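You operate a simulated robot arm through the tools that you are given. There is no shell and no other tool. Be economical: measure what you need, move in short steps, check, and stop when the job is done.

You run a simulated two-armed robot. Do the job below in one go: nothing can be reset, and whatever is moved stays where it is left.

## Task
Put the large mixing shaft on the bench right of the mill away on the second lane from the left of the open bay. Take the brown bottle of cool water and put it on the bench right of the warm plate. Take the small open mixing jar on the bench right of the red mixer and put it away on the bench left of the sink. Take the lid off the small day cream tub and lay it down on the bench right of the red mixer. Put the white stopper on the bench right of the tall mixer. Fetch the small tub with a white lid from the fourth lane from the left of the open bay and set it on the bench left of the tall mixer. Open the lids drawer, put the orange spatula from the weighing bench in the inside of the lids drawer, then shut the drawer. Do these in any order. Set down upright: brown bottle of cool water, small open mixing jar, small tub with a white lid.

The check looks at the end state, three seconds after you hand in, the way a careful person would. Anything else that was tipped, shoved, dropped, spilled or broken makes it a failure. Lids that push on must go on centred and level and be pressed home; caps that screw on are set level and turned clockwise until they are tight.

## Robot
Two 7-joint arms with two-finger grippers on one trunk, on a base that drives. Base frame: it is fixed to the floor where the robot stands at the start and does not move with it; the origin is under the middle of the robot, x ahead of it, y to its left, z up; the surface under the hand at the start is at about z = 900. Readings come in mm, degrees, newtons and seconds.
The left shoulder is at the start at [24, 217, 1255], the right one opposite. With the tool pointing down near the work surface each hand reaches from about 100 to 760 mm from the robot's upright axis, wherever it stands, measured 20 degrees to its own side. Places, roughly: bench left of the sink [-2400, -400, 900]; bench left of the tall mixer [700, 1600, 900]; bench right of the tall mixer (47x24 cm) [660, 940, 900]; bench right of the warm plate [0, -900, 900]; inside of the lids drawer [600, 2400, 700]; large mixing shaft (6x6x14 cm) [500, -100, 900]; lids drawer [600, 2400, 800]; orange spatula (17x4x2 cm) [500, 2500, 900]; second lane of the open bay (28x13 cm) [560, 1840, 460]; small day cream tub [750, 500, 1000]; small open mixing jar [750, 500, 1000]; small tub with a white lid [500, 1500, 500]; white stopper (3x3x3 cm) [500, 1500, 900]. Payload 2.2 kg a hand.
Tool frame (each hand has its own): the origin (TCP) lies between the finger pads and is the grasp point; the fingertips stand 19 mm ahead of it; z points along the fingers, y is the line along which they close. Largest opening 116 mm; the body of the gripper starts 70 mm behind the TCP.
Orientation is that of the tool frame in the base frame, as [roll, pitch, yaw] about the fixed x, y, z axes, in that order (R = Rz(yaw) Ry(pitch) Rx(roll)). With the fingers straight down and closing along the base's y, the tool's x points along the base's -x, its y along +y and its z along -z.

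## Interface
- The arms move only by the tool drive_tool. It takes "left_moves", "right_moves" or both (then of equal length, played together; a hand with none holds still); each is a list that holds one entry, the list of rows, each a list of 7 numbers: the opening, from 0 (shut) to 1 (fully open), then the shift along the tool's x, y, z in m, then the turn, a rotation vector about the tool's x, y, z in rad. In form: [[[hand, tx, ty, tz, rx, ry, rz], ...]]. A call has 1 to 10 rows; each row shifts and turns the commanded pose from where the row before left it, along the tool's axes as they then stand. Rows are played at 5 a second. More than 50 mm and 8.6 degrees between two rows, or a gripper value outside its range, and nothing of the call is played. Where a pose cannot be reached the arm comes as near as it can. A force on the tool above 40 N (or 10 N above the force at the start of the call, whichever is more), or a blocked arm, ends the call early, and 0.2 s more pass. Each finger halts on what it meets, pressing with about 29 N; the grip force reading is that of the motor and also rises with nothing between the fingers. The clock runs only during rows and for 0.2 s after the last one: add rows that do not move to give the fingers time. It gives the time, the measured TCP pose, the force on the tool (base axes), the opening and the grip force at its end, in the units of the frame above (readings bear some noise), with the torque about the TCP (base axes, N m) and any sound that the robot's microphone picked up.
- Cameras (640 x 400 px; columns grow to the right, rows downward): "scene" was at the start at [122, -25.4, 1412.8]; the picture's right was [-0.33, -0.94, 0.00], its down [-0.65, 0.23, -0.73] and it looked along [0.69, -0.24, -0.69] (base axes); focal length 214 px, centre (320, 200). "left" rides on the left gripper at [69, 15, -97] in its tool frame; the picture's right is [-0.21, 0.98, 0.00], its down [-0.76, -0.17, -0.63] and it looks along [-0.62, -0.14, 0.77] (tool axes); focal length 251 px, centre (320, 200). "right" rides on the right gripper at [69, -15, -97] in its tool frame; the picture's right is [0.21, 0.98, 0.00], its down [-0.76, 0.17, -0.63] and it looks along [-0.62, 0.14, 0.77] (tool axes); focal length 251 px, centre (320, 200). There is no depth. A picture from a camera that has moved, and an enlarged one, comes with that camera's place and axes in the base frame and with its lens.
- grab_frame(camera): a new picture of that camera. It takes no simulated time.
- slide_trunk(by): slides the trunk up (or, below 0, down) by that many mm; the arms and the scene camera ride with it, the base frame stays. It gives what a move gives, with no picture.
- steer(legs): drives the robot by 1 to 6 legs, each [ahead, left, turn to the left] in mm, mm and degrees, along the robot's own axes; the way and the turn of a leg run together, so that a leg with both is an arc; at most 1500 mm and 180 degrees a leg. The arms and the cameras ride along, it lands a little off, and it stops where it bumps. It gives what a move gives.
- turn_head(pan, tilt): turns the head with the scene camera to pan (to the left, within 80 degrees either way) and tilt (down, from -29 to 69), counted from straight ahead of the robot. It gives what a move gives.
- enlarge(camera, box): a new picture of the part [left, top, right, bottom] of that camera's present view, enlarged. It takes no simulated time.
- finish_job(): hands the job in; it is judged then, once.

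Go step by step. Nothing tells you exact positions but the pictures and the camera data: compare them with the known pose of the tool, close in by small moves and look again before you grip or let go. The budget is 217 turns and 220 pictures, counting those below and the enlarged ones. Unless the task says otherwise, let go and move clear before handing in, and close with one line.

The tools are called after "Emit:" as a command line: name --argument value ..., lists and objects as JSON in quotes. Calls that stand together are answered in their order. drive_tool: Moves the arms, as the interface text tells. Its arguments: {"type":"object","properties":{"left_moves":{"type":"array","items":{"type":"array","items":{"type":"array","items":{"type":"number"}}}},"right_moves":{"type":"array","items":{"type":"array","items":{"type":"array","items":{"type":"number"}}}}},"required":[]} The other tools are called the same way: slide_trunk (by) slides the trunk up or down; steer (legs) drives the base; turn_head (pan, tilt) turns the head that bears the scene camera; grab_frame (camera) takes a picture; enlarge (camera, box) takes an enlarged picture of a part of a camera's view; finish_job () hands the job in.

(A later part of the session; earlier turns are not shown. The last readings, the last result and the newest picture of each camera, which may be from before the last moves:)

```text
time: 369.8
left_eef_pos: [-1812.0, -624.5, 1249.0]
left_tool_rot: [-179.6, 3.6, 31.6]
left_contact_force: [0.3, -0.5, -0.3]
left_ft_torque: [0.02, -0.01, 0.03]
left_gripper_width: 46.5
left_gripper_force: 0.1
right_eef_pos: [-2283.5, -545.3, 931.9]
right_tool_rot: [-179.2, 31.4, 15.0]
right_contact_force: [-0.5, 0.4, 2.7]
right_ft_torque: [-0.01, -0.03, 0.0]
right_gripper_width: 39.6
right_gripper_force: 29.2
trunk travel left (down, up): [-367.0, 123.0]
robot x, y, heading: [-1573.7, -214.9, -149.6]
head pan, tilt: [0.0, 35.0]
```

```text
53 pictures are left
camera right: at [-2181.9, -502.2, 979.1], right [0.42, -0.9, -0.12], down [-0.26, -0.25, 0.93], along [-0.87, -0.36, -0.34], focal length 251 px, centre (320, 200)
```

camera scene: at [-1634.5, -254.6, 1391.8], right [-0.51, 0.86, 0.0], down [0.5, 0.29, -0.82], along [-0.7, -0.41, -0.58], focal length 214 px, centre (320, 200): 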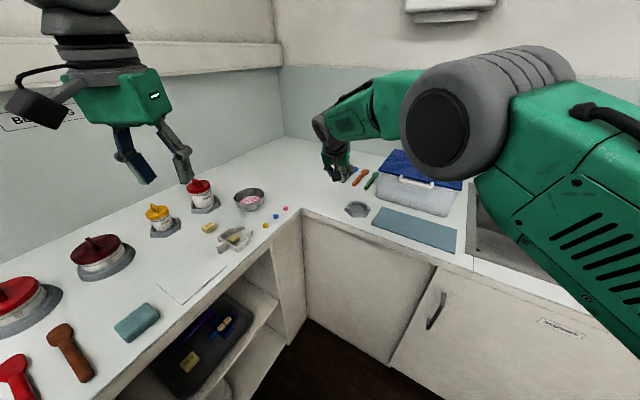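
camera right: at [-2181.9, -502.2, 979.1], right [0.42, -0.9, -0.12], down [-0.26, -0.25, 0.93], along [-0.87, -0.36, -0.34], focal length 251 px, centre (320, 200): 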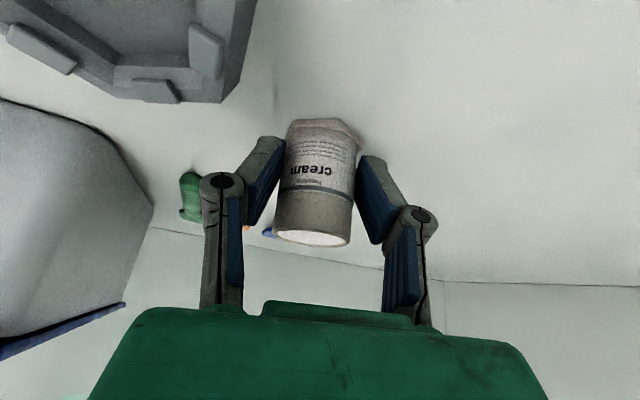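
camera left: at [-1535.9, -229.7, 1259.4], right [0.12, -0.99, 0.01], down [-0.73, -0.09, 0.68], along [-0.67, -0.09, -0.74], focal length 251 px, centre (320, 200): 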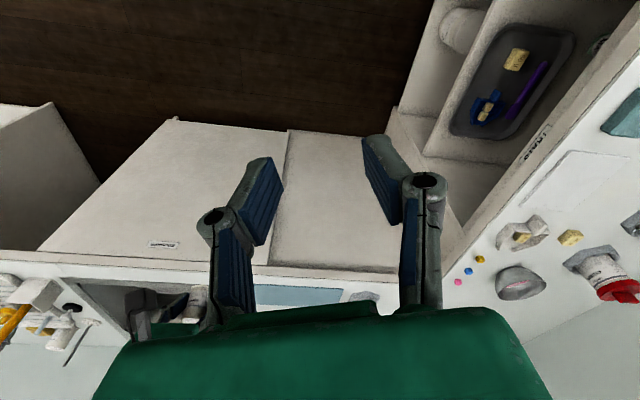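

Contact. Release and retreat.

Emit:
drive_tool --right_moves '[[[0.37, 0, 0, 0, 0, 0, 0], [0.42, 0, 0, 0, 0, 0, 0], [0.52, 0, 0, 0, 0, 0, 0], [0.52, 0, 0, 0, 0, 0, 0], [0.52, 0, 0, -0.02, 0, 0, 0], [0.52, 0, 0, -0.04, 0, 0, 0], [0.52, 0, 0, -0.045, 0, 0, 0], [0.52, 0, 0, -0.045, 0, 0, 0], [0.52, 0, 0, 0, 0, 0, 0]]]'

Emit:
grab_frame --camera "right"

```text
time: 371.8
left_eef_pos: [-1811.9, -625.3, 1248.2]
left_tool_rot: [-179.6, 3.6, 31.6]
left_contact_force: [-0.3, 0.1, 0.0]
left_ft_torque: [0.01, 0.0, 0.02]
left_gripper_width: 46.4
left_gripper_force: 0.1
right_eef_pos: [-2248.6, -579.1, 1051.3]
right_tool_rot: [-179.0, 31.2, 15.3]
right_contact_force: [1.2, -0.7, 0.6]
right_ft_torque: [0.0, -0.01, 0.0]
right_gripper_width: 60.3
right_gripper_force: 0.1
right hand out of reach, approached as far as the arm can: row 5, 6, 7, 8
trunk travel left (down, up): [-367.0, 123.0]
robot x, y, heading: [-1575.8, -215.4, -149.3]
head pan, tilt: [0.0, 35.0]
```

```text
52 pictures are left
camera right: at [-2147.1, -537.1, 1097.8], right [0.43, -0.9, -0.13], down [-0.26, -0.26, 0.93], along [-0.87, -0.36, -0.34], focal length 251 px, centre (320, 200)
```

right: 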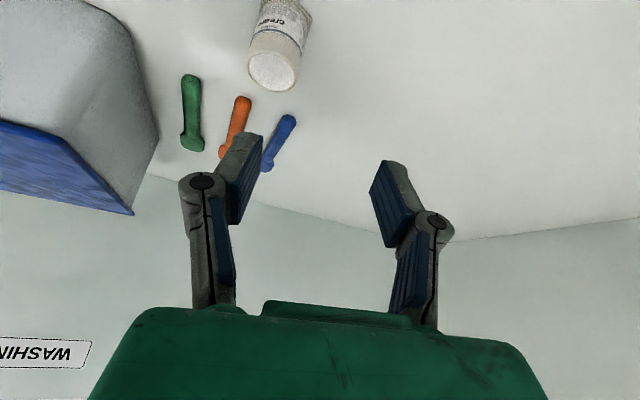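

The jar stands upright and undisturbed. Now for the brown bottle: back off, lower the trunk, turn to face the cooling bench and look.

Emit:
steer --legs '[[-420, 0, 0]]'

Emit:
slide_trunk --by -200

Emit:
steer --legs '[[0, 0, 60], [0, 550, 0]]'

Emit:
slide_trunk --by 200

Emit:
turn_head --pan 10 --tilt 25

Emit:
grab_frame --camera "scene"

```text
time: 374.4
left_eef_pos: [-1451.3, -412.1, 1248.4]
left_tool_rot: [-179.6, 3.7, 31.4]
left_contact_force: [-0.2, -0.5, -0.4]
left_ft_torque: [0.0, -0.03, -0.02]
left_gripper_width: 46.3
left_gripper_force: 0.1
right_eef_pos: [-1888.1, -364.3, 1050.4]
right_tool_rot: [-178.9, 31.2, 15.0]
right_contact_force: [0.0, -1.0, 0.8]
right_ft_torque: [0.0, 0.0, 0.01]
right_gripper_width: 60.1
right_gripper_force: 0.0
trunk travel left (down, up): [-367.0, 123.0]
robot x, y, heading: [-1212.0, -5.5, -149.9]
head pan, tilt: [0.0, 35.0]
```

```text
time: 376.5
left_eef_pos: [-1447.2, -408.7, 1049.7]
left_tool_rot: [-179.6, 3.8, 31.4]
left_contact_force: [0.1, 0.2, 0.7]
left_ft_torque: [-0.01, -0.02, -0.02]
left_gripper_width: 46.3
left_gripper_force: 0.0
right_eef_pos: [-1883.1, -364.5, 850.2]
right_tool_rot: [-178.7, 31.0, 15.5]
right_contact_force: [-0.3, -0.6, 0.1]
right_ft_torque: [0.02, 0.02, -0.03]
right_gripper_width: 60.2
right_gripper_force: 0.1
trunk travel left (down, up): [-167.0, 323.0]
robot x, y, heading: [-1213.2, -4.0, -149.7]
head pan, tilt: [0.0, 35.0]
```

```text
time: 378.3
left_eef_pos: [-1248.8, -465.3, 1050.4]
left_tool_rot: [-179.8, 3.6, 57.0]
left_contact_force: [0.8, 0.4, -0.3]
left_ft_torque: [0.06, -0.01, -0.02]
left_gripper_width: 46.4
left_gripper_force: 0.1
right_eef_pos: [-1653.3, -615.0, 837.4]
right_tool_rot: [-176.6, 29.1, 43.3]
right_contact_force: [-0.3, 0.3, -0.2]
right_ft_torque: [0.01, -0.01, -0.02]
right_gripper_width: 60.4
right_gripper_force: 0.1
trunk travel left (down, up): [-167.0, 323.0]
robot x, y, heading: [-1210.3, -2.3, -124.1]
head pan, tilt: [0.0, 35.0]
stopped in leg 1: the force on the tool passed its limit at 63 N (the readings are from after the stop); the commanded pose is now the measured one
```

```text
time: 378.9
left_eef_pos: [-1245.9, -457.4, 1066.6]
left_tool_rot: [-179.9, 3.0, 56.9]
left_contact_force: [0.7, 1.0, -0.2]
left_ft_torque: [-0.04, 0.04, -0.04]
left_gripper_width: 46.5
left_gripper_force: 0.1
right_eef_pos: [-1643.8, -607.7, 844.7]
right_tool_rot: [-175.4, 27.1, 45.2]
right_contact_force: [1.1, 0.3, -0.3]
right_ft_torque: [-0.02, 0.01, 0.02]
right_gripper_width: 60.6
right_gripper_force: 0.1
trunk travel left (down, up): [-187.0, 303.0]
robot x, y, heading: [-1209.4, -3.2, -124.2]
head pan, tilt: [0.0, 35.0]
stopped: the force on the tool passed its limit at 50 N (the readings are from after the stop); the commanded pose is now the measured one
```

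```text
time: 379.7
left_eef_pos: [-1246.9, -461.4, 1068.5]
left_tool_rot: [-179.9, 3.3, 57.1]
left_contact_force: [-0.1, 0.1, -0.6]
left_ft_torque: [0.04, -0.01, -0.01]
left_gripper_width: 46.7
left_gripper_force: 0.0
right_eef_pos: [-1644.2, -607.5, 842.4]
right_tool_rot: [-175.4, 27.2, 45.0]
right_contact_force: [-0.4, -0.5, -0.1]
right_ft_torque: [0.01, 0.01, -0.03]
right_gripper_width: 60.2
right_gripper_force: 0.0
trunk travel left (down, up): [-187.0, 303.0]
robot x, y, heading: [-1207.9, -2.0, -124.0]
head pan, tilt: [10.0, 25.0]
```

```text
51 pictures are left
camera scene: at [-1269.5, -123.6, 1227.8], right [-0.91, 0.41, 0.0], down [0.17, 0.39, -0.9], along [-0.37, -0.82, -0.43], focal length 214 px, centre (320, 200)
```

scene: 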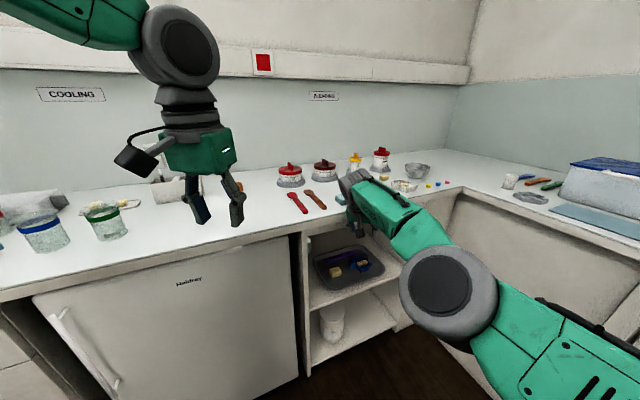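

The right hand swung against the blending bench front during the turn (fingers just under the bench top). Ease down a little and back straight out.

Emit:
slide_trunk --by -25

Emit:
steer --legs '[[-250, 0, 0]]'

Emit:
slide_trunk --by 180

Emit:
turn_head --pan 0 --tilt 28

Emit:
grab_frame --camera "scene"

```text
time: 380.4
left_eef_pos: [-1246.8, -460.9, 1041.3]
left_tool_rot: [-179.8, 3.2, 57.2]
left_contact_force: [-0.6, 1.0, 0.3]
left_ft_torque: [0.02, -0.01, -0.02]
left_gripper_width: 46.3
left_gripper_force: 0.0
right_eef_pos: [-1644.0, -608.4, 817.8]
right_tool_rot: [-175.4, 27.3, 45.0]
right_contact_force: [0.3, -0.5, 0.5]
right_ft_torque: [0.01, -0.04, 0.03]
right_gripper_width: 60.2
right_gripper_force: 0.1
trunk travel left (down, up): [-162.0, 328.0]
robot x, y, heading: [-1211.1, -1.3, -124.0]
head pan, tilt: [10.0, 25.0]
```

```text
time: 382.2
left_eef_pos: [-1106.1, -251.7, 1041.9]
left_tool_rot: [-179.8, 3.2, 56.9]
left_contact_force: [-0.3, 1.1, 0.0]
left_ft_torque: [0.02, 0.02, 0.01]
left_gripper_width: 46.3
left_gripper_force: 0.1
right_eef_pos: [-1503.9, -399.5, 819.5]
right_tool_rot: [-175.6, 27.3, 44.8]
right_contact_force: [0.9, 0.4, 0.0]
right_ft_torque: [0.01, 0.0, -0.04]
right_gripper_width: 60.4
right_gripper_force: 0.2
trunk travel left (down, up): [-162.0, 328.0]
robot x, y, heading: [-1070.4, 206.3, -124.0]
head pan, tilt: [10.0, 25.0]
```

```text
time: 384.2
left_eef_pos: [-1106.0, -250.5, 1219.4]
left_tool_rot: [-180.0, 2.7, 56.8]
left_contact_force: [-0.1, 0.1, 1.2]
left_ft_torque: [0.05, 0.03, -0.01]
left_gripper_width: 46.6
left_gripper_force: 0.0
right_eef_pos: [-1501.8, -397.7, 992.6]
right_tool_rot: [-174.7, 26.5, 45.7]
right_contact_force: [1.1, -1.0, 0.1]
right_ft_torque: [0.0, 0.01, -0.01]
right_gripper_width: 60.4
right_gripper_force: 0.1
trunk travel left (down, up): [-342.0, 148.0]
robot x, y, heading: [-1065.5, 206.2, -124.3]
head pan, tilt: [10.0, 25.0]
```

```text
time: 384.9
left_eef_pos: [-1105.9, -249.9, 1218.4]
left_tool_rot: [-179.9, 2.7, 56.9]
left_contact_force: [-0.6, 0.6, 0.3]
left_ft_torque: [-0.01, 0.02, -0.01]
left_gripper_width: 46.4
left_gripper_force: 0.1
right_eef_pos: [-1501.2, -398.4, 993.2]
right_tool_rot: [-174.8, 26.4, 45.6]
right_contact_force: [0.0, 0.0, -0.7]
right_ft_torque: [-0.03, -0.01, 0.01]
right_gripper_width: 60.3
right_gripper_force: 0.1
trunk travel left (down, up): [-342.0, 148.0]
robot x, y, heading: [-1070.4, 207.5, -124.1]
head pan, tilt: [0.0, 28.0]
```

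```text
50 pictures are left
camera scene: at [-1141.8, 92.9, 1378.1], right [-0.83, 0.56, 0.0], down [0.26, 0.39, -0.88], along [-0.5, -0.73, -0.47], focal length 214 px, centre (320, 200)
```

scene: 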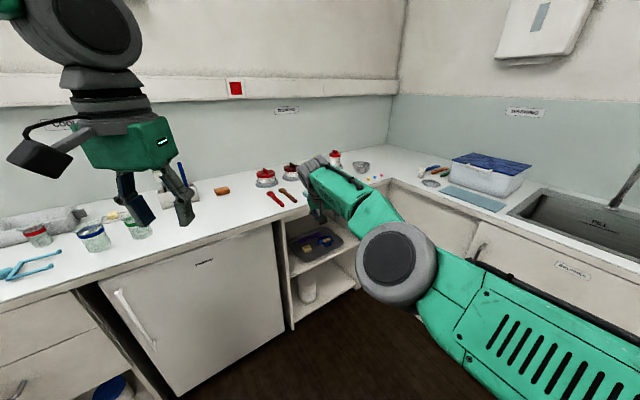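

Everything looks in place. Back a bit more, finish the turn, and move along to the cooling area.

Emit:
enlarge --camera "scene" --box '[230, 140, 480, 300]'

Emit:
steer --legs '[[-120, 0, 0], [0, 0, 34]]'

Emit:
slide_trunk --by -200

Emit:
steer --legs '[[0, 500, 0]]'

Emit:
slide_trunk --by 220

Emit:
turn_head --pan 5 --tilt 28

Emit:
grab_frame --camera "scene"

```text
2.50 times, centred on (355, 220) of scene
camera zoom: at [-1141.8, 92.9, 1378.1], right [-0.83, 0.56, 0.0], down [0.26, 0.39, -0.88], along [-0.5, -0.73, -0.47], focal length 536 px, centre (232, 150)
```

zoom: 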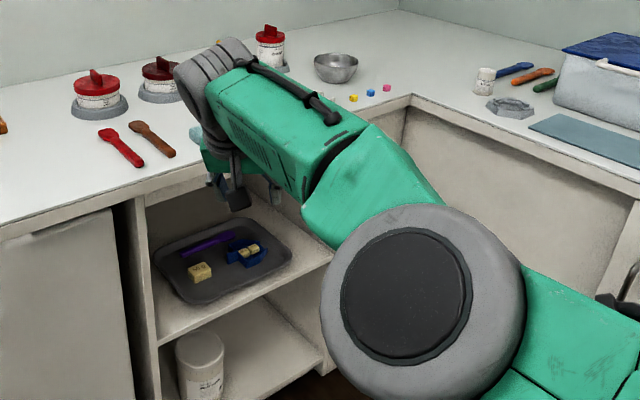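

```text
time: 387.8
left_eef_pos: [-779.4, -92.7, 1220.9]
left_tool_rot: [179.9, 2.7, 90.9]
left_contact_force: [-0.2, -0.3, -0.1]
left_ft_torque: [-0.01, -0.04, -0.02]
left_gripper_width: 46.4
left_gripper_force: 0.1
right_eef_pos: [-1024.4, -437.2, 992.2]
right_tool_rot: [-174.8, 26.3, 79.8]
right_contact_force: [0.0, -0.1, 0.7]
right_ft_torque: [0.04, -0.02, 0.02]
right_gripper_width: 60.4
right_gripper_force: 0.1
trunk travel left (down, up): [-342.0, 148.0]
robot x, y, heading: [-1004.6, 305.0, -90.2]
head pan, tilt: [0.0, 28.0]
```

```text
time: 390.0
left_eef_pos: [-779.1, -88.3, 1017.6]
left_tool_rot: [180.0, 2.3, 90.9]
left_contact_force: [-0.3, -0.4, 0.1]
left_ft_torque: [0.01, -0.02, 0.02]
left_gripper_width: 46.4
left_gripper_force: 0.0
right_eef_pos: [-1024.9, -434.5, 786.2]
right_tool_rot: [-174.1, 25.6, 80.5]
right_contact_force: [0.2, 0.0, -0.4]
right_ft_torque: [-0.02, -0.04, 0.0]
right_gripper_width: 60.3
right_gripper_force: 0.0
trunk travel left (down, up): [-142.0, 348.0]
robot x, y, heading: [-998.0, 303.3, -90.3]
head pan, tilt: [0.0, 28.0]
```

```text
time: 392.9
left_eef_pos: [-281.0, -89.2, 1018.0]
left_tool_rot: [179.7, 2.3, 91.1]
left_contact_force: [-0.3, -1.3, -0.4]
left_ft_torque: [-0.02, -0.02, 0.02]
left_gripper_width: 46.5
left_gripper_force: 0.1
right_eef_pos: [-527.9, -436.0, 784.6]
right_tool_rot: [-174.3, 25.6, 80.4]
right_contact_force: [-0.9, -0.4, -0.5]
right_ft_torque: [-0.01, -0.04, 0.02]
right_gripper_width: 60.3
right_gripper_force: 0.0
trunk travel left (down, up): [-142.0, 348.0]
robot x, y, heading: [-499.4, 304.9, -90.1]
head pan, tilt: [0.0, 28.0]
```

```text
time: 395.2
left_eef_pos: [-277.4, -87.4, 1234.5]
left_tool_rot: [179.9, 1.8, 91.1]
left_contact_force: [-0.6, 0.1, -0.4]
left_ft_torque: [-0.02, -0.01, -0.01]
left_gripper_width: 46.5
left_gripper_force: 0.2
right_eef_pos: [-521.8, -433.8, 998.6]
right_tool_rot: [-173.3, 24.6, 81.6]
right_contact_force: [0.0, -0.3, 0.5]
right_ft_torque: [-0.02, -0.04, 0.0]
right_gripper_width: 60.2
right_gripper_force: 0.0
trunk travel left (down, up): [-362.0, 128.0]
robot x, y, heading: [-496.5, 303.1, -90.2]
head pan, tilt: [0.0, 28.0]
```

```text
time: 395.9
left_eef_pos: [-275.2, -86.3, 1233.6]
left_tool_rot: [-180.0, 1.9, 91.0]
left_contact_force: [0.1, 0.5, 1.3]
left_ft_torque: [0.0, -0.03, 0.01]
left_gripper_width: 46.4
left_gripper_force: 0.2
right_eef_pos: [-521.0, -434.4, 997.8]
right_tool_rot: [-173.3, 24.8, 81.6]
right_contact_force: [-0.1, 0.6, 0.1]
right_ft_torque: [-0.01, 0.02, 0.02]
right_gripper_width: 60.2
right_gripper_force: 0.2
trunk travel left (down, up): [-362.0, 128.0]
robot x, y, heading: [-499.0, 300.8, -90.3]
head pan, tilt: [5.0, 28.0]
```

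```text
48 pictures are left
camera scene: at [-487.8, 168.7, 1398.0], right [-1.0, -0.09, 0.0], down [-0.04, 0.47, -0.88], along [0.07, -0.88, -0.47], focal length 214 px, centre (320, 200)
```

scene: 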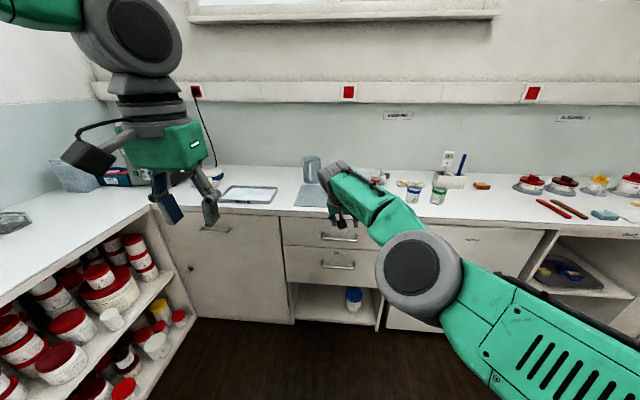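

Jar, sponge and tray are all fine. Zoom in on the warm-plate and cooling benches.

Emit:
enlarge --camera "scene" --box '[190, 140, 350, 220]'

Emit:
enlarge --camera "scene" --box '[340, 130, 500, 220]'

```text
4.00 times, centred on (270, 180) of scene
camera zoom: at [-487.8, 168.7, 1398.0], right [-1.0, -0.09, 0.0], down [-0.04, 0.47, -0.88], along [0.07, -0.88, -0.47], focal length 858 px, centre (520, 280)
```

zoom: 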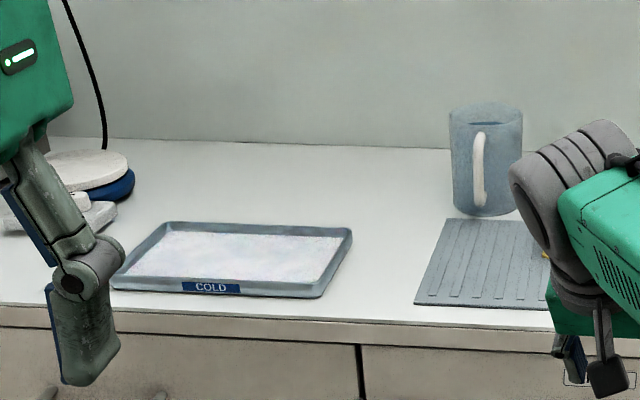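

```text
4.00 times, centred on (420, 175) of scene
camera zoom: at [-487.8, 168.7, 1398.0], right [-1.0, -0.09, 0.0], down [-0.04, 0.47, -0.88], along [0.07, -0.88, -0.47], focal length 858 px, centre (-80, 300)
```

zoom: 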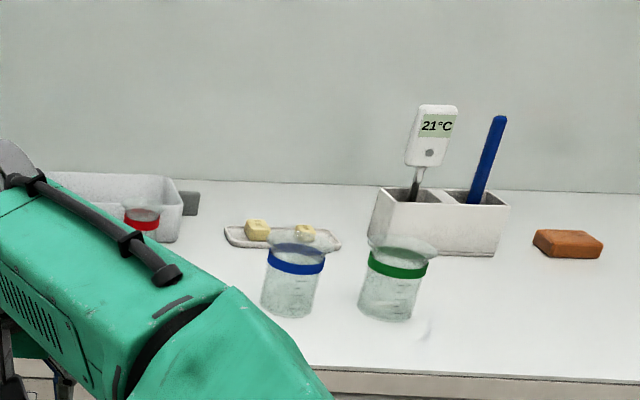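

Emit:
grab_frame --camera "right"

```text
45 pictures are left
camera right: at [-509.2, -330.2, 1058.5], right [0.98, 0.0, -0.2], down [0.17, -0.46, 0.87], along [-0.09, -0.89, -0.45], focal length 251 px, centre (320, 200)
```

right: 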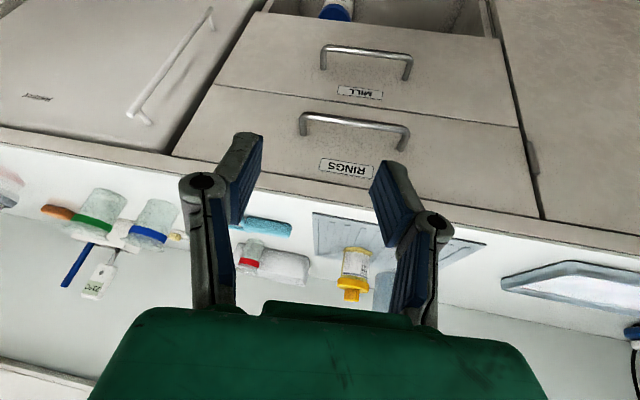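

No brown bottle here; two brown bottles stand on the main bench near the holders. I'll turn to the main bench and zoom in to read their labels.

Emit:
steer --legs '[[0, 0, 90]]'

Emit:
turn_head --pan 60 --tilt 15

Emit:
grab_frame --camera "scene"

```text
time: 400.1
left_eef_pos: [-110.5, 528.5, 1233.2]
left_tool_rot: [180.0, 1.8, -178.9]
left_contact_force: [-0.6, -0.4, -0.1]
left_ft_torque: [0.01, 0.02, 0.01]
left_gripper_width: 46.1
left_gripper_force: 0.0
right_eef_pos: [238.0, 281.1, 997.9]
right_tool_rot: [-173.2, 24.8, 171.5]
right_contact_force: [0.2, 1.0, -0.5]
right_ft_torque: [0.01, -0.01, -0.02]
right_gripper_width: 60.6
right_gripper_force: 0.1
trunk travel left (down, up): [-362.0, 128.0]
robot x, y, heading: [-498.7, 302.2, 0.1]
head pan, tilt: [5.0, 28.0]
```

```text
time: 401.4
left_eef_pos: [-114.4, 527.6, 1232.1]
left_tool_rot: [180.0, 1.4, -178.9]
left_contact_force: [-0.6, 0.4, -0.3]
left_ft_torque: [-0.02, -0.01, -0.01]
left_gripper_width: 46.4
left_gripper_force: 0.1
right_eef_pos: [233.4, 281.5, 991.3]
right_tool_rot: [-172.5, 23.8, 172.3]
right_contact_force: [-0.5, -0.6, 0.4]
right_ft_torque: [0.03, 0.02, 0.03]
right_gripper_width: 60.4
right_gripper_force: 0.0
trunk travel left (down, up): [-362.0, 128.0]
robot x, y, heading: [-496.2, 301.9, -0.1]
head pan, tilt: [60.0, 15.0]
```

```text
44 pictures are left
camera scene: at [-408.7, 387.3, 1419.1], right [0.87, -0.5, 0.0], down [-0.13, -0.23, -0.96], along [0.48, 0.84, -0.26], focal length 214 px, centre (320, 200)
```

scene: 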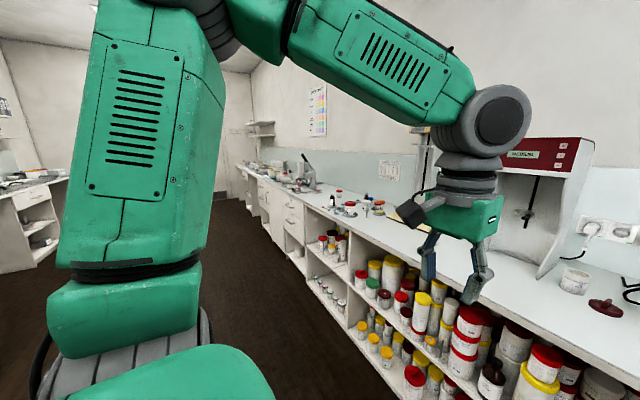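

Emit:
enlarge --camera "scene" --box '[315, 180, 395, 225]'

Emit:
enlarge --camera "scene" --box '[240, 120, 330, 200]'

```text
8.00 times, centred on (355, 202) of scene
camera zoom: at [-408.7, 387.3, 1419.1], right [0.87, -0.5, 0.0], down [-0.13, -0.23, -0.96], along [0.48, 0.84, -0.26], focal length 1716 px, centre (40, 180)
```

zoom: 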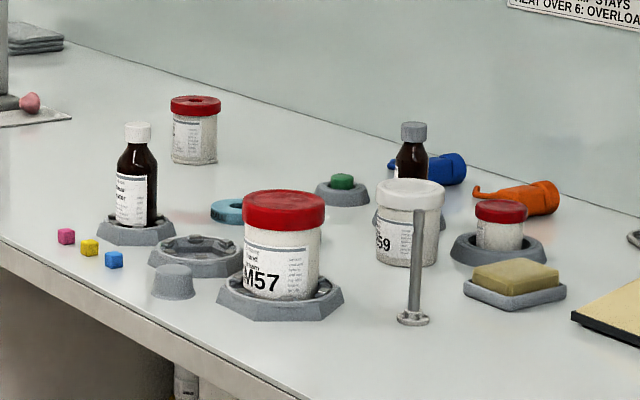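

```text
5.00 times, centred on (285, 160) of scene
camera zoom: at [-408.7, 387.3, 1419.1], right [0.87, -0.5, 0.0], down [-0.13, -0.23, -0.96], along [0.48, 0.84, -0.26], focal length 1072 px, centre (495, 400)
```

zoom: 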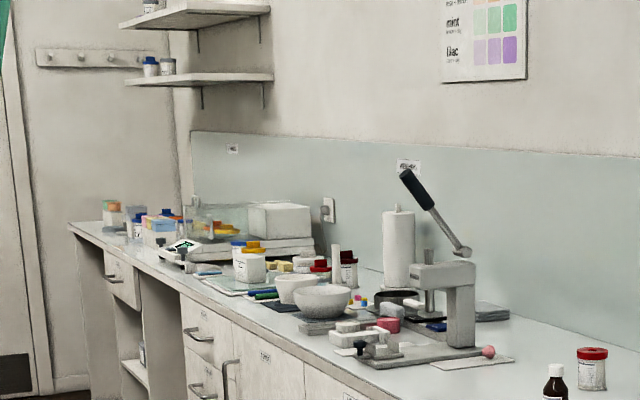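

The front brown bottle's label ends in "…water". I'll drive over to read both labels from the front.

Emit:
slide_trunk --by -250

Emit:
steer --legs '[[0, 800, 0], [0, 700, 0]]'

Emit:
turn_head --pan 0 --tilt 10

Emit:
slide_trunk --by 250

Emit:
enlarge --camera "scene" --box '[270, 200, 370, 280]'

```text
time: 403.9
left_eef_pos: [-114.0, 526.3, 982.1]
left_tool_rot: [179.9, 1.5, -178.9]
left_contact_force: [0.0, 0.1, -0.2]
left_ft_torque: [0.04, 0.03, -0.01]
left_gripper_width: 46.5
left_gripper_force: 0.1
right_eef_pos: [232.1, 282.1, 746.2]
right_tool_rot: [-172.7, 24.1, 172.2]
right_contact_force: [-0.8, -0.9, 0.1]
right_ft_torque: [0.01, 0.0, -0.01]
right_gripper_width: 60.4
right_gripper_force: 0.3
trunk travel left (down, up): [-112.0, 378.0]
robot x, y, heading: [-503.5, 300.8, 0.0]
head pan, tilt: [60.0, 15.0]
```

```text
time: 411.7
left_eef_pos: [-116.7, 2036.1, 981.4]
left_tool_rot: [179.8, 1.3, -178.7]
left_contact_force: [0.3, -0.7, -0.9]
left_ft_torque: [-0.01, -0.02, 0.02]
left_gripper_width: 46.3
left_gripper_force: 0.1
right_eef_pos: [231.2, 1788.7, 741.5]
right_tool_rot: [-172.5, 24.1, 172.3]
right_contact_force: [0.6, 0.2, 0.5]
right_ft_torque: [0.0, 0.01, 0.0]
right_gripper_width: 60.7
right_gripper_force: 0.1
trunk travel left (down, up): [-112.0, 378.0]
robot x, y, heading: [-503.5, 1811.8, -0.3]
head pan, tilt: [60.0, 15.0]
```

```text
time: 413.0
left_eef_pos: [-118.6, 2035.8, 978.6]
left_tool_rot: [179.9, 1.0, -178.8]
left_contact_force: [-0.2, -0.1, 0.3]
left_ft_torque: [-0.03, 0.02, -0.03]
left_gripper_width: 46.5
left_gripper_force: 0.1
right_eef_pos: [228.6, 1788.1, 736.4]
right_tool_rot: [-172.0, 23.3, 173.0]
right_contact_force: [-0.6, 0.6, 0.1]
right_ft_torque: [0.0, 0.01, 0.0]
right_gripper_width: 60.3
right_gripper_force: 0.1
trunk travel left (down, up): [-112.0, 378.0]
robot x, y, heading: [-501.9, 1811.7, -0.0]
head pan, tilt: [0.0, 10.0]
```

```text
time: 415.6
left_eef_pos: [-119.1, 2037.1, 1229.3]
left_tool_rot: [179.9, 0.9, -178.8]
left_contact_force: [0.3, 0.5, -0.2]
left_ft_torque: [0.03, 0.0, 0.0]
left_gripper_width: 46.6
left_gripper_force: 0.1
right_eef_pos: [229.3, 1789.0, 986.5]
right_tool_rot: [-171.8, 23.1, 173.0]
right_contact_force: [0.2, -0.5, -0.4]
right_ft_torque: [0.0, 0.01, -0.04]
right_gripper_width: 60.4
right_gripper_force: 0.0
trunk travel left (down, up): [-362.0, 128.0]
robot x, y, heading: [-506.1, 1811.5, -0.2]
head pan, tilt: [0.0, 10.0]
```

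```text
5.00 times, centred on (320, 240) of scene
camera zoom: at [-364.1, 1815.1, 1427.1], right [0.0, -1.0, 0.0], down [-0.18, 0.0, -0.98], along [0.98, 0.0, -0.18], focal length 1072 px, centre (320, 0)
```

zoom: 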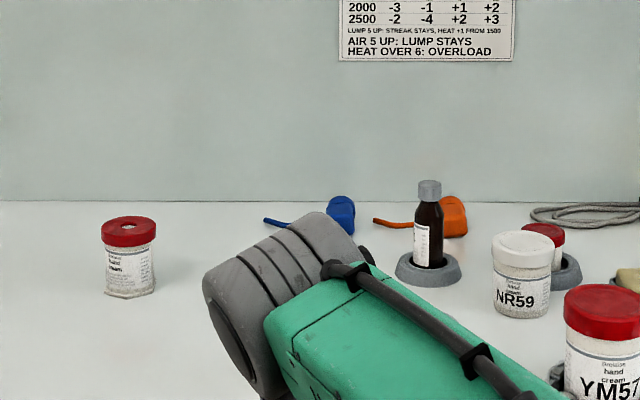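

Emit:
grab_frame --camera "right"

Emit:
enlarge --camera "scene" --box '[330, 225, 350, 245]'

```text
40 pictures are left
camera right: at [127.8, 1801.1, 1048.8], right [-0.02, 0.98, -0.21], down [0.49, 0.2, 0.85], along [0.87, -0.08, -0.48], focal length 251 px, centre (320, 200)
```

right: 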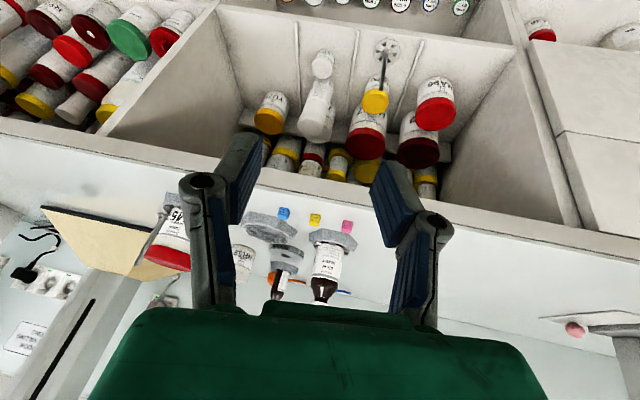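

```text
16.00 times, centred on (340, 235) of scene
camera zoom: at [-364.1, 1815.1, 1427.1], right [0.0, -1.0, 0.0], down [-0.18, 0.0, -0.98], along [0.98, 0.0, -0.18], focal length 3432 px, centre (0, -360)
```

zoom: 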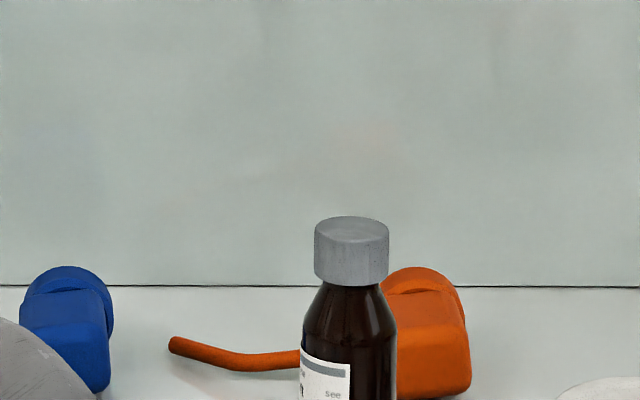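

Emit:
enlarge --camera "right" --box '[262, 238, 352, 303]'

Emit:
enlarge --camera "scene" --box '[333, 236, 351, 256]'

```text
6.15 times, centred on (307, 270) of right
camera zoom: at [127.8, 1801.1, 1048.8], right [-0.02, 0.98, -0.21], down [0.49, 0.2, 0.85], along [0.87, -0.08, -0.48], focal length 1547 px, centre (400, -234)
```

zoom: 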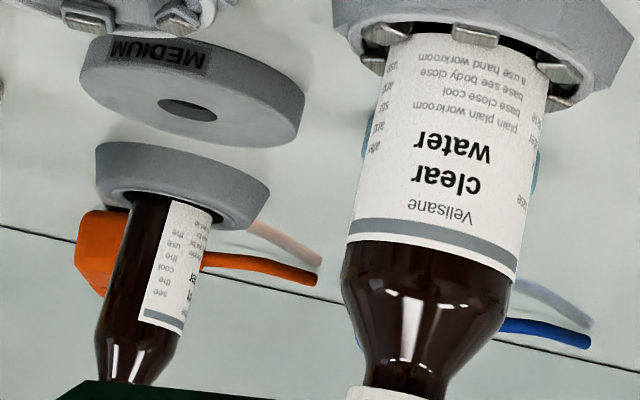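

```text
16.00 times, centred on (342, 246) of scene
camera zoom: at [-364.1, 1815.1, 1427.1], right [0.0, -1.0, 0.0], down [-0.18, 0.0, -0.98], along [0.98, 0.0, -0.18], focal length 3432 px, centre (-32, -536)
```

zoom: 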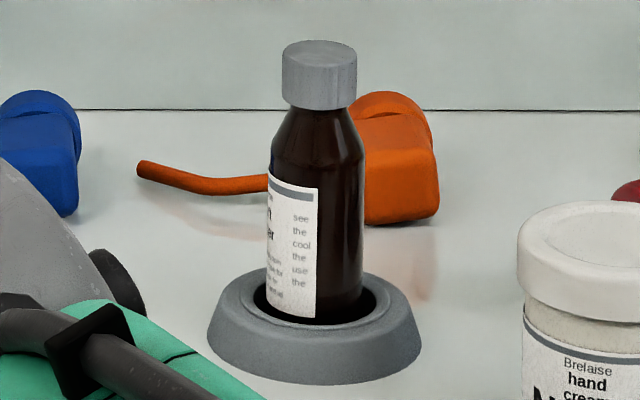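

The front bottle reads "clear water" — not it. The other's label faces left; I'll tilt the left hand up to use its camera on it.

Emit:
drive_tool --left_moves '[[[0.4, 0, 0, 0, 0, -0.14, 0], [0.4, 0, 0, 0, 0, -0.14, 0], [0.4, 0, 0, 0, 0, -0.14, 0], [0.4, 0, 0, 0, 0, -0.14, 0], [0.4, 0, 0, 0, 0, 0, 0]]]'

Emit:
grab_frame --camera "left"

```text
time: 416.8
left_eef_pos: [-117.5, 2035.3, 1233.4]
left_tool_rot: [180.0, 33.8, -178.7]
left_contact_force: [-0.4, -0.3, 0.0]
left_ft_torque: [0.01, 0.01, 0.01]
left_gripper_width: 46.5
left_gripper_force: 0.2
right_eef_pos: [228.6, 1789.6, 985.8]
right_tool_rot: [-172.0, 23.2, 173.1]
right_contact_force: [-0.4, -0.6, 0.4]
right_ft_torque: [0.01, -0.01, 0.01]
right_gripper_width: 60.5
right_gripper_force: 0.1
trunk travel left (down, up): [-362.0, 128.0]
robot x, y, heading: [-506.7, 1812.7, 0.3]
head pan, tilt: [0.0, 10.0]
```

```text
36 pictures are left
camera left: at [-229.6, 2049.0, 1274.4], right [0.16, 0.98, 0.12], down [0.28, -0.16, 0.95], along [0.95, -0.12, -0.3], focal length 251 px, centre (320, 200)
```

left: 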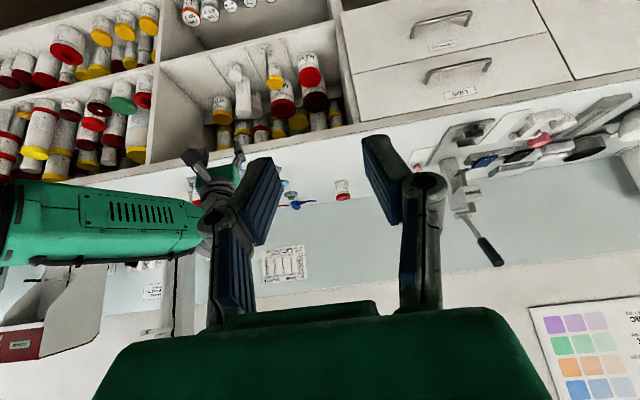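

Emit:
drive_tool --left_moves '[[[0.4, 0, 0, 0, 0.08, 0, 0.12], [0.4, 0, 0, 0, 0.03, 0, 0.045], [0.4, 0, 0, 0, 0, 0, 0]]]'

Emit:
enlarge --camera "left" --box '[290, 190, 350, 230]'

```text
time: 417.6
left_eef_pos: [-118.2, 2035.4, 1233.0]
left_tool_rot: [179.8, 33.5, 169.8]
left_contact_force: [0.5, -0.3, 0.2]
left_ft_torque: [-0.03, 0.03, -0.02]
left_gripper_width: 46.5
left_gripper_force: 0.1
right_eef_pos: [229.1, 1790.9, 986.5]
right_tool_rot: [-171.9, 23.0, 173.3]
right_contact_force: [-0.3, -0.1, 0.2]
right_ft_torque: [-0.02, 0.01, -0.01]
right_gripper_width: 60.2
right_gripper_force: 0.1
trunk travel left (down, up): [-362.0, 128.0]
robot x, y, heading: [-501.3, 1808.2, 0.2]
head pan, tilt: [0.0, 10.0]
```

```text
10.00 times, centred on (320, 210) of left
camera zoom: at [-225.4, 2070.1, 1274.8], right [0.35, 0.93, 0.12], down [0.25, -0.21, 0.95], along [0.9, -0.3, -0.3], focal length 2514 px, centre (320, 100)
```

zoom: 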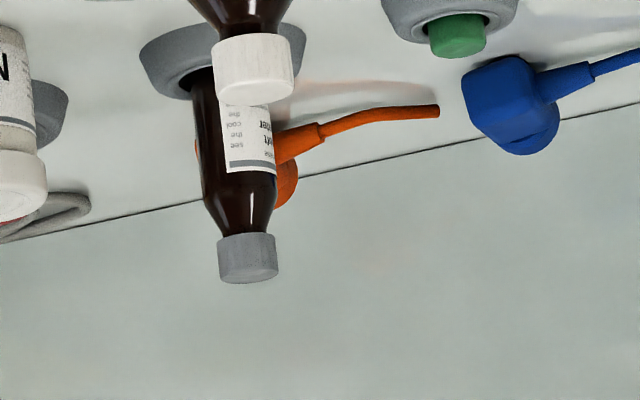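

The second reads "soft water". The "cool water" bottle must be elsewhere; I'll look along the shelves toward the right.

Emit:
turn_head --pan -45 --tilt 25

Emit:
grab_frame --camera "scene"

```text
time: 418.7
left_eef_pos: [-118.9, 2037.0, 1232.7]
left_tool_rot: [179.9, 33.6, 169.7]
left_contact_force: [1.3, 0.1, -0.3]
left_ft_torque: [-0.04, 0.03, 0.01]
left_gripper_width: 46.5
left_gripper_force: 0.1
right_eef_pos: [228.5, 1790.1, 985.9]
right_tool_rot: [-171.9, 23.2, 173.2]
right_contact_force: [-0.9, 0.8, -0.4]
right_ft_torque: [0.0, 0.01, 0.0]
right_gripper_width: 60.4
right_gripper_force: 0.1
trunk travel left (down, up): [-362.0, 128.0]
robot x, y, heading: [-501.5, 1811.7, 0.2]
head pan, tilt: [-45.0, 25.0]
```

```text
34 pictures are left
camera scene: at [-392.3, 1750.9, 1403.2], right [-0.71, -0.71, 0.0], down [-0.3, 0.3, -0.91], along [0.64, -0.64, -0.42], focal length 214 px, centre (320, 200)
```

scene: 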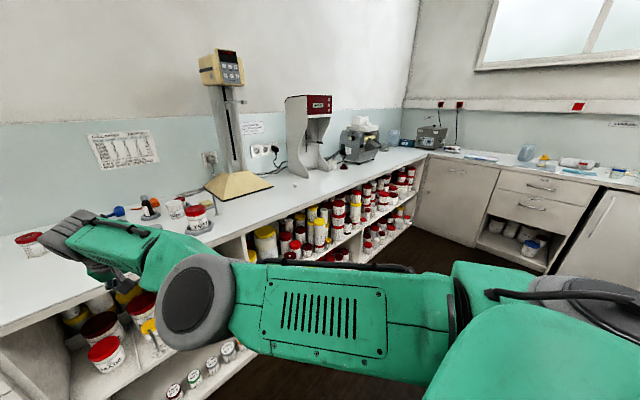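

Emit:
enlarge --camera "scene" --box '[240, 160, 420, 265]'

Emit:
enlarge --camera "scene" --box '[430, 130, 640, 260]'

```text
3.56 times, centred on (330, 212) of scene
camera zoom: at [-392.3, 1750.9, 1403.2], right [-0.71, -0.71, 0.0], down [-0.3, 0.3, -0.91], along [0.64, -0.64, -0.42], focal length 763 px, centre (284, 156)
```

zoom: 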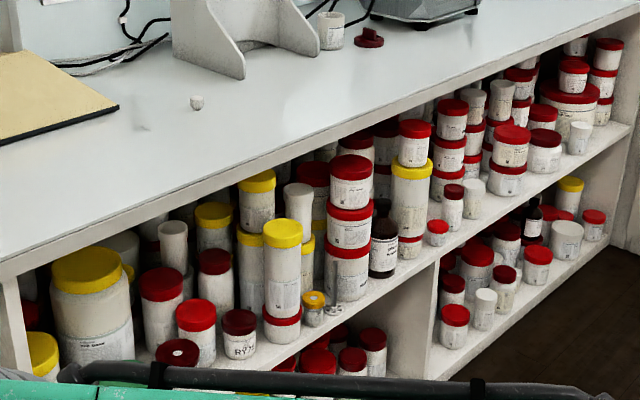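

```text
3.05 times, centred on (535, 195) of scene
camera zoom: at [-392.3, 1750.9, 1403.2], right [-0.71, -0.71, 0.0], down [-0.3, 0.3, -0.91], along [0.64, -0.64, -0.42], focal length 654 px, centre (-335, 215)
```

zoom: 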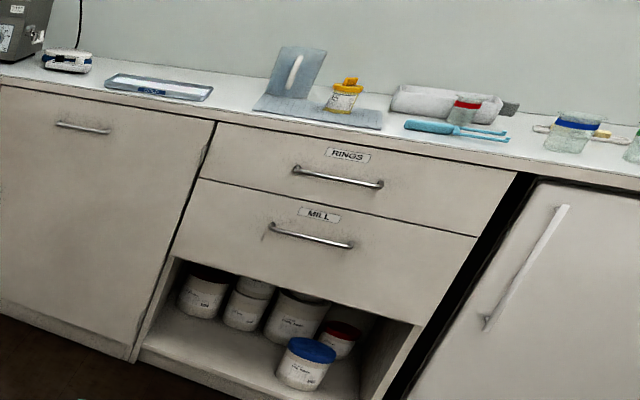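

Emit:
enlarge --camera "scene" --box '[336, 208, 360, 238]'

Emit:
enlarge --camera "scene" --box '[380, 205, 400, 230]'

Emit:
turn_head --pan 50 --tilt 20

Emit:
grab_frame --camera "scene"

```text
13.33 times, centred on (348, 223) of scene
camera zoom: at [-392.3, 1750.9, 1403.2], right [-0.71, -0.71, 0.0], down [-0.3, 0.3, -0.91], along [0.64, -0.64, -0.42], focal length 2860 px, centre (-53, -107)
```

zoom: 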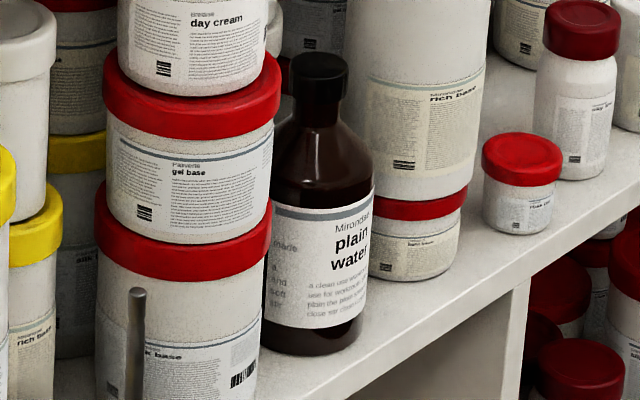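

```text
16.00 times, centred on (390, 218) of scene
camera zoom: at [-392.3, 1750.9, 1403.2], right [-0.71, -0.71, 0.0], down [-0.3, 0.3, -0.91], along [0.64, -0.64, -0.42], focal length 3432 px, centre (-800, -80)
```

zoom: 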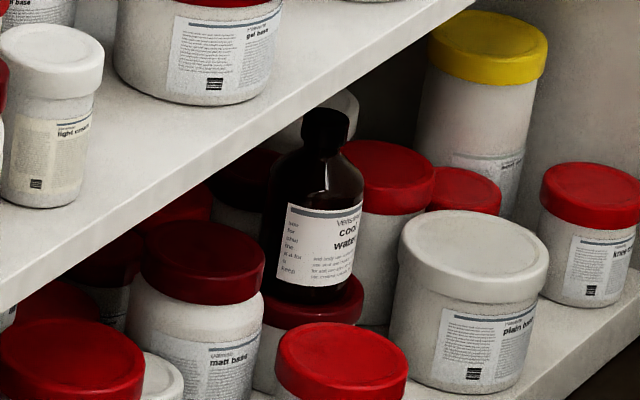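

```text
time: 420.4
left_eef_pos: [-119.6, 2037.0, 1233.0]
left_tool_rot: [179.8, 33.6, 169.8]
left_contact_force: [-0.4, -0.4, 0.6]
left_ft_torque: [0.03, 0.02, -0.03]
left_gripper_width: 46.5
left_gripper_force: 0.0
right_eef_pos: [229.4, 1790.4, 986.3]
right_tool_rot: [-171.8, 23.2, 173.2]
right_contact_force: [0.6, 0.4, 0.7]
right_ft_torque: [-0.01, -0.02, 0.02]
right_gripper_width: 60.2
right_gripper_force: 0.1
trunk travel left (down, up): [-362.0, 128.0]
robot x, y, heading: [-501.0, 1809.5, 0.1]
head pan, tilt: [50.0, 20.0]
```

```text
29 pictures are left
camera scene: at [-397.7, 1887.4, 1410.9], right [0.77, -0.64, 0.0], down [-0.22, -0.26, -0.94], along [0.6, 0.72, -0.35], focal length 214 px, centre (320, 200)
```

scene: 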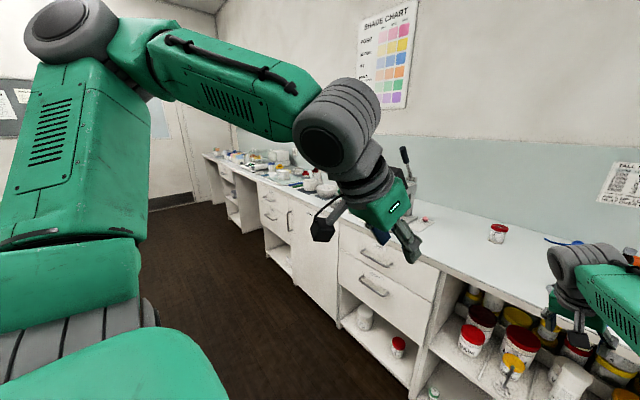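

Found it: "cool water" stands on the lower right shelf, on top of a dark-red-lidded jar near (420, −60), just under the upper shelf. I'll lower the trunk, drive to y≈120 and level the right hand forward.

Emit:
slide_trunk --by -355

Emit:
steer --legs '[[0, -850, 0], [0, -840, 0]]'

Emit:
drive_tool --right_moves '[[[0.6, 0, 0, 0, -0.035, -0.0115, -0.081], [0.6, 0, 0, 0, -0.035, -0.0115, -0.081], [0.6, 0, 0, 0, -0.1175, 0, 0.051], [0.6, 0, 0, 0, 0, -0.145, 0], [0.6, 0, 0, 0, 0, -0.145, 0], [0.6, 0, 0, 0, 0, -0.145, 0], [0.6, 0, 0, 0, 0, -0.145, 0], [0.6, 0, 0, 0, 0, -0.145, 0], [0.6, 0, 0, 0, 0, 0, 0]]]'

Emit:
turn_head --pan -10 --tilt 35

Emit:
grab_frame --camera "scene"

```text
time: 423.9
left_eef_pos: [-119.0, 2036.8, 877.0]
left_tool_rot: [180.0, 33.7, 169.7]
left_contact_force: [-0.8, 0.2, 0.2]
left_ft_torque: [0.0, 0.04, 0.0]
left_gripper_width: 46.5
left_gripper_force: 0.1
right_eef_pos: [229.7, 1790.7, 634.2]
right_tool_rot: [-172.1, 23.5, 172.8]
right_contact_force: [0.3, 0.2, -0.5]
right_ft_torque: [0.01, -0.01, 0.02]
right_gripper_width: 60.3
right_gripper_force: 0.0
trunk travel left (down, up): [-7.0, 483.0]
robot x, y, heading: [-500.4, 1812.3, -0.0]
head pan, tilt: [50.0, 20.0]
```

```text
time: 432.4
left_eef_pos: [-123.0, 349.4, 878.4]
left_tool_rot: [180.0, 33.7, 169.3]
left_contact_force: [0.0, -0.3, 0.2]
left_ft_torque: [-0.03, -0.03, 0.01]
left_gripper_width: 46.2
left_gripper_force: 0.0
right_eef_pos: [223.3, 99.1, 632.9]
right_tool_rot: [-172.2, 23.5, 172.3]
right_contact_force: [0.8, 0.6, 0.8]
right_ft_torque: [-0.01, 0.02, 0.0]
right_gripper_width: 60.2
right_gripper_force: 0.1
trunk travel left (down, up): [-7.0, 483.0]
robot x, y, heading: [-505.8, 128.8, -0.5]
head pan, tilt: [50.0, 20.0]
```

```text
time: 434.4
left_eef_pos: [-124.1, 346.0, 879.3]
left_tool_rot: [179.8, 33.8, 169.2]
left_contact_force: [-0.2, 0.3, 0.8]
left_ft_torque: [-0.01, -0.02, 0.01]
left_gripper_width: 46.2
left_gripper_force: 0.0
right_eef_pos: [321.5, 124.7, 619.3]
right_tool_rot: [179.4, 65.5, 178.8]
right_contact_force: [0.4, -0.1, 0.7]
right_ft_torque: [0.0, 0.0, 0.01]
right_gripper_width: 69.6
right_gripper_force: 0.0
right hand out of reach, approached as far as the arm can: row 1, 2, 3, 4, 5, 6, 7, 8
trunk travel left (down, up): [-7.0, 483.0]
robot x, y, heading: [-507.8, 130.2, -0.6]
head pan, tilt: [50.0, 20.0]
```

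```text
time: 435.7
left_eef_pos: [-125.9, 346.1, 879.9]
left_tool_rot: [179.8, 33.8, 169.1]
left_contact_force: [1.1, -0.3, -0.7]
left_ft_torque: [0.01, -0.02, 0.03]
left_gripper_width: 46.5
left_gripper_force: 0.1
right_eef_pos: [322.5, 123.5, 619.5]
right_tool_rot: [179.6, 65.4, 178.9]
right_contact_force: [0.4, 1.2, 0.9]
right_ft_torque: [0.0, 0.02, 0.0]
right_gripper_width: 69.5
right_gripper_force: 0.0
trunk travel left (down, up): [-7.0, 483.0]
robot x, y, heading: [-507.3, 125.6, -0.3]
head pan, tilt: [-10.0, 35.0]
```

```text
28 pictures are left
camera scene: at [-378.7, 114.2, 1032.2], right [-0.18, -0.98, 0.0], down [-0.57, 0.1, -0.82], along [0.8, -0.15, -0.58], focal length 214 px, centre (320, 200)
```

scene: 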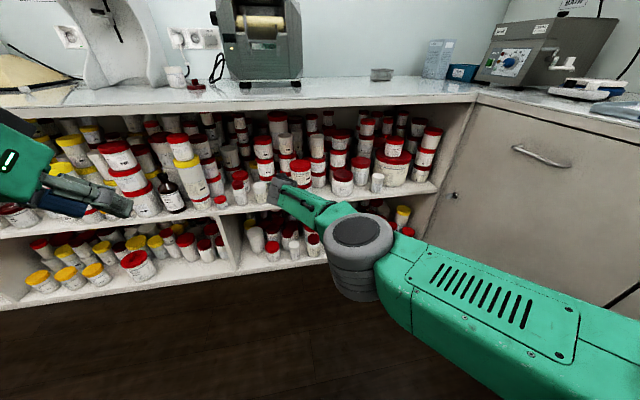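

Emit:
enlarge --camera "scene" --box '[230, 180, 360, 275]'

```text
4.21 times, centred on (295, 228) of scene
camera zoom: at [-378.7, 114.2, 1032.2], right [-0.18, -0.98, 0.0], down [-0.57, 0.1, -0.82], along [0.8, -0.15, -0.58], focal length 903 px, centre (425, 84)
```

zoom: 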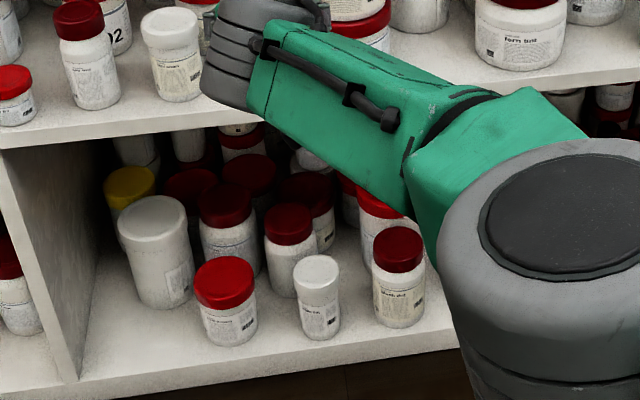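

The bottle is hidden behind my forearm. Raise the right hand, shift the robot right, and look again.

Emit:
drive_tool --right_moves '[[[0.6, -0.036, 0, -0.017, 0, 0, 0], [0.6, -0.036, 0, -0.017, 0, 0, 0], [0.6, -0.036, 0, -0.017, 0, 0, 0], [0.6, -0.036, 0, -0.017, 0, 0, 0], [0.6, -0.036, 0, -0.017, 0, 0, 0], [0.6, -0.036, 0, -0.017, 0, 0, 0], [0.6, 0, 0, 0, 0, 0, 0]]]'

Emit:
steer --legs '[[0, -110, 0]]'

Emit:
turn_head --pan -10 --tilt 40

Emit:
grab_frame --camera "scene"

```text
time: 437.3
left_eef_pos: [-125.6, 346.9, 879.8]
left_tool_rot: [179.8, 33.9, 169.1]
left_contact_force: [0.8, 0.0, 0.8]
left_ft_torque: [0.02, -0.01, 0.01]
left_gripper_width: 46.4
left_gripper_force: 0.1
right_eef_pos: [338.6, 122.8, 854.6]
right_tool_rot: [179.6, 65.3, 178.9]
right_contact_force: [0.7, -0.4, -0.6]
right_ft_torque: [-0.02, -0.05, 0.0]
right_gripper_width: 69.6
right_gripper_force: 0.0
right hand out of reach, approached as far as the arm can: row 1, 2, 3
trunk travel left (down, up): [-7.0, 483.0]
robot x, y, heading: [-508.7, 128.1, -0.4]
head pan, tilt: [-10.0, 35.0]
```

```text
time: 438.5
left_eef_pos: [-125.8, 258.5, 874.5]
left_tool_rot: [-178.9, 34.0, 170.0]
left_contact_force: [-0.5, 0.5, -0.5]
left_ft_torque: [-0.06, -0.03, -0.01]
left_gripper_width: 46.6
left_gripper_force: 0.1
right_eef_pos: [339.9, 36.9, 853.8]
right_tool_rot: [-178.0, 65.2, -178.8]
right_contact_force: [0.4, 2.8, -0.5]
right_ft_torque: [-0.08, 0.0, -0.18]
right_gripper_width: 69.6
right_gripper_force: 0.0
trunk travel left (down, up): [-7.0, 483.0]
robot x, y, heading: [-513.2, 22.6, -0.8]
head pan, tilt: [-10.0, 35.0]
```

```text
time: 439.2
left_eef_pos: [-129.5, 264.1, 877.2]
left_tool_rot: [-179.1, 34.1, 170.0]
left_contact_force: [0.0, 1.2, -0.2]
left_ft_torque: [-0.11, 0.01, -0.06]
left_gripper_width: 46.4
left_gripper_force: 0.0
right_eef_pos: [339.3, 46.0, 857.5]
right_tool_rot: [-178.6, 65.5, -179.1]
right_contact_force: [-0.1, 2.1, 0.1]
right_ft_torque: [-0.08, -0.02, -0.22]
right_gripper_width: 69.6
right_gripper_force: 0.1
trunk travel left (down, up): [-7.0, 483.0]
robot x, y, heading: [-509.4, 32.9, -0.4]
head pan, tilt: [-10.0, 40.0]
```

```text
26 pictures are left
camera scene: at [-382.8, 43.1, 1024.6], right [-0.18, -0.98, 0.03], down [-0.63, 0.1, -0.77], along [0.75, -0.16, -0.64], focal length 214 px, centre (320, 200)
```

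scene: 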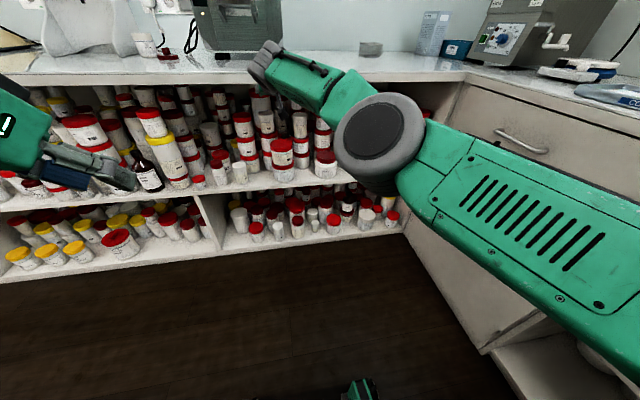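

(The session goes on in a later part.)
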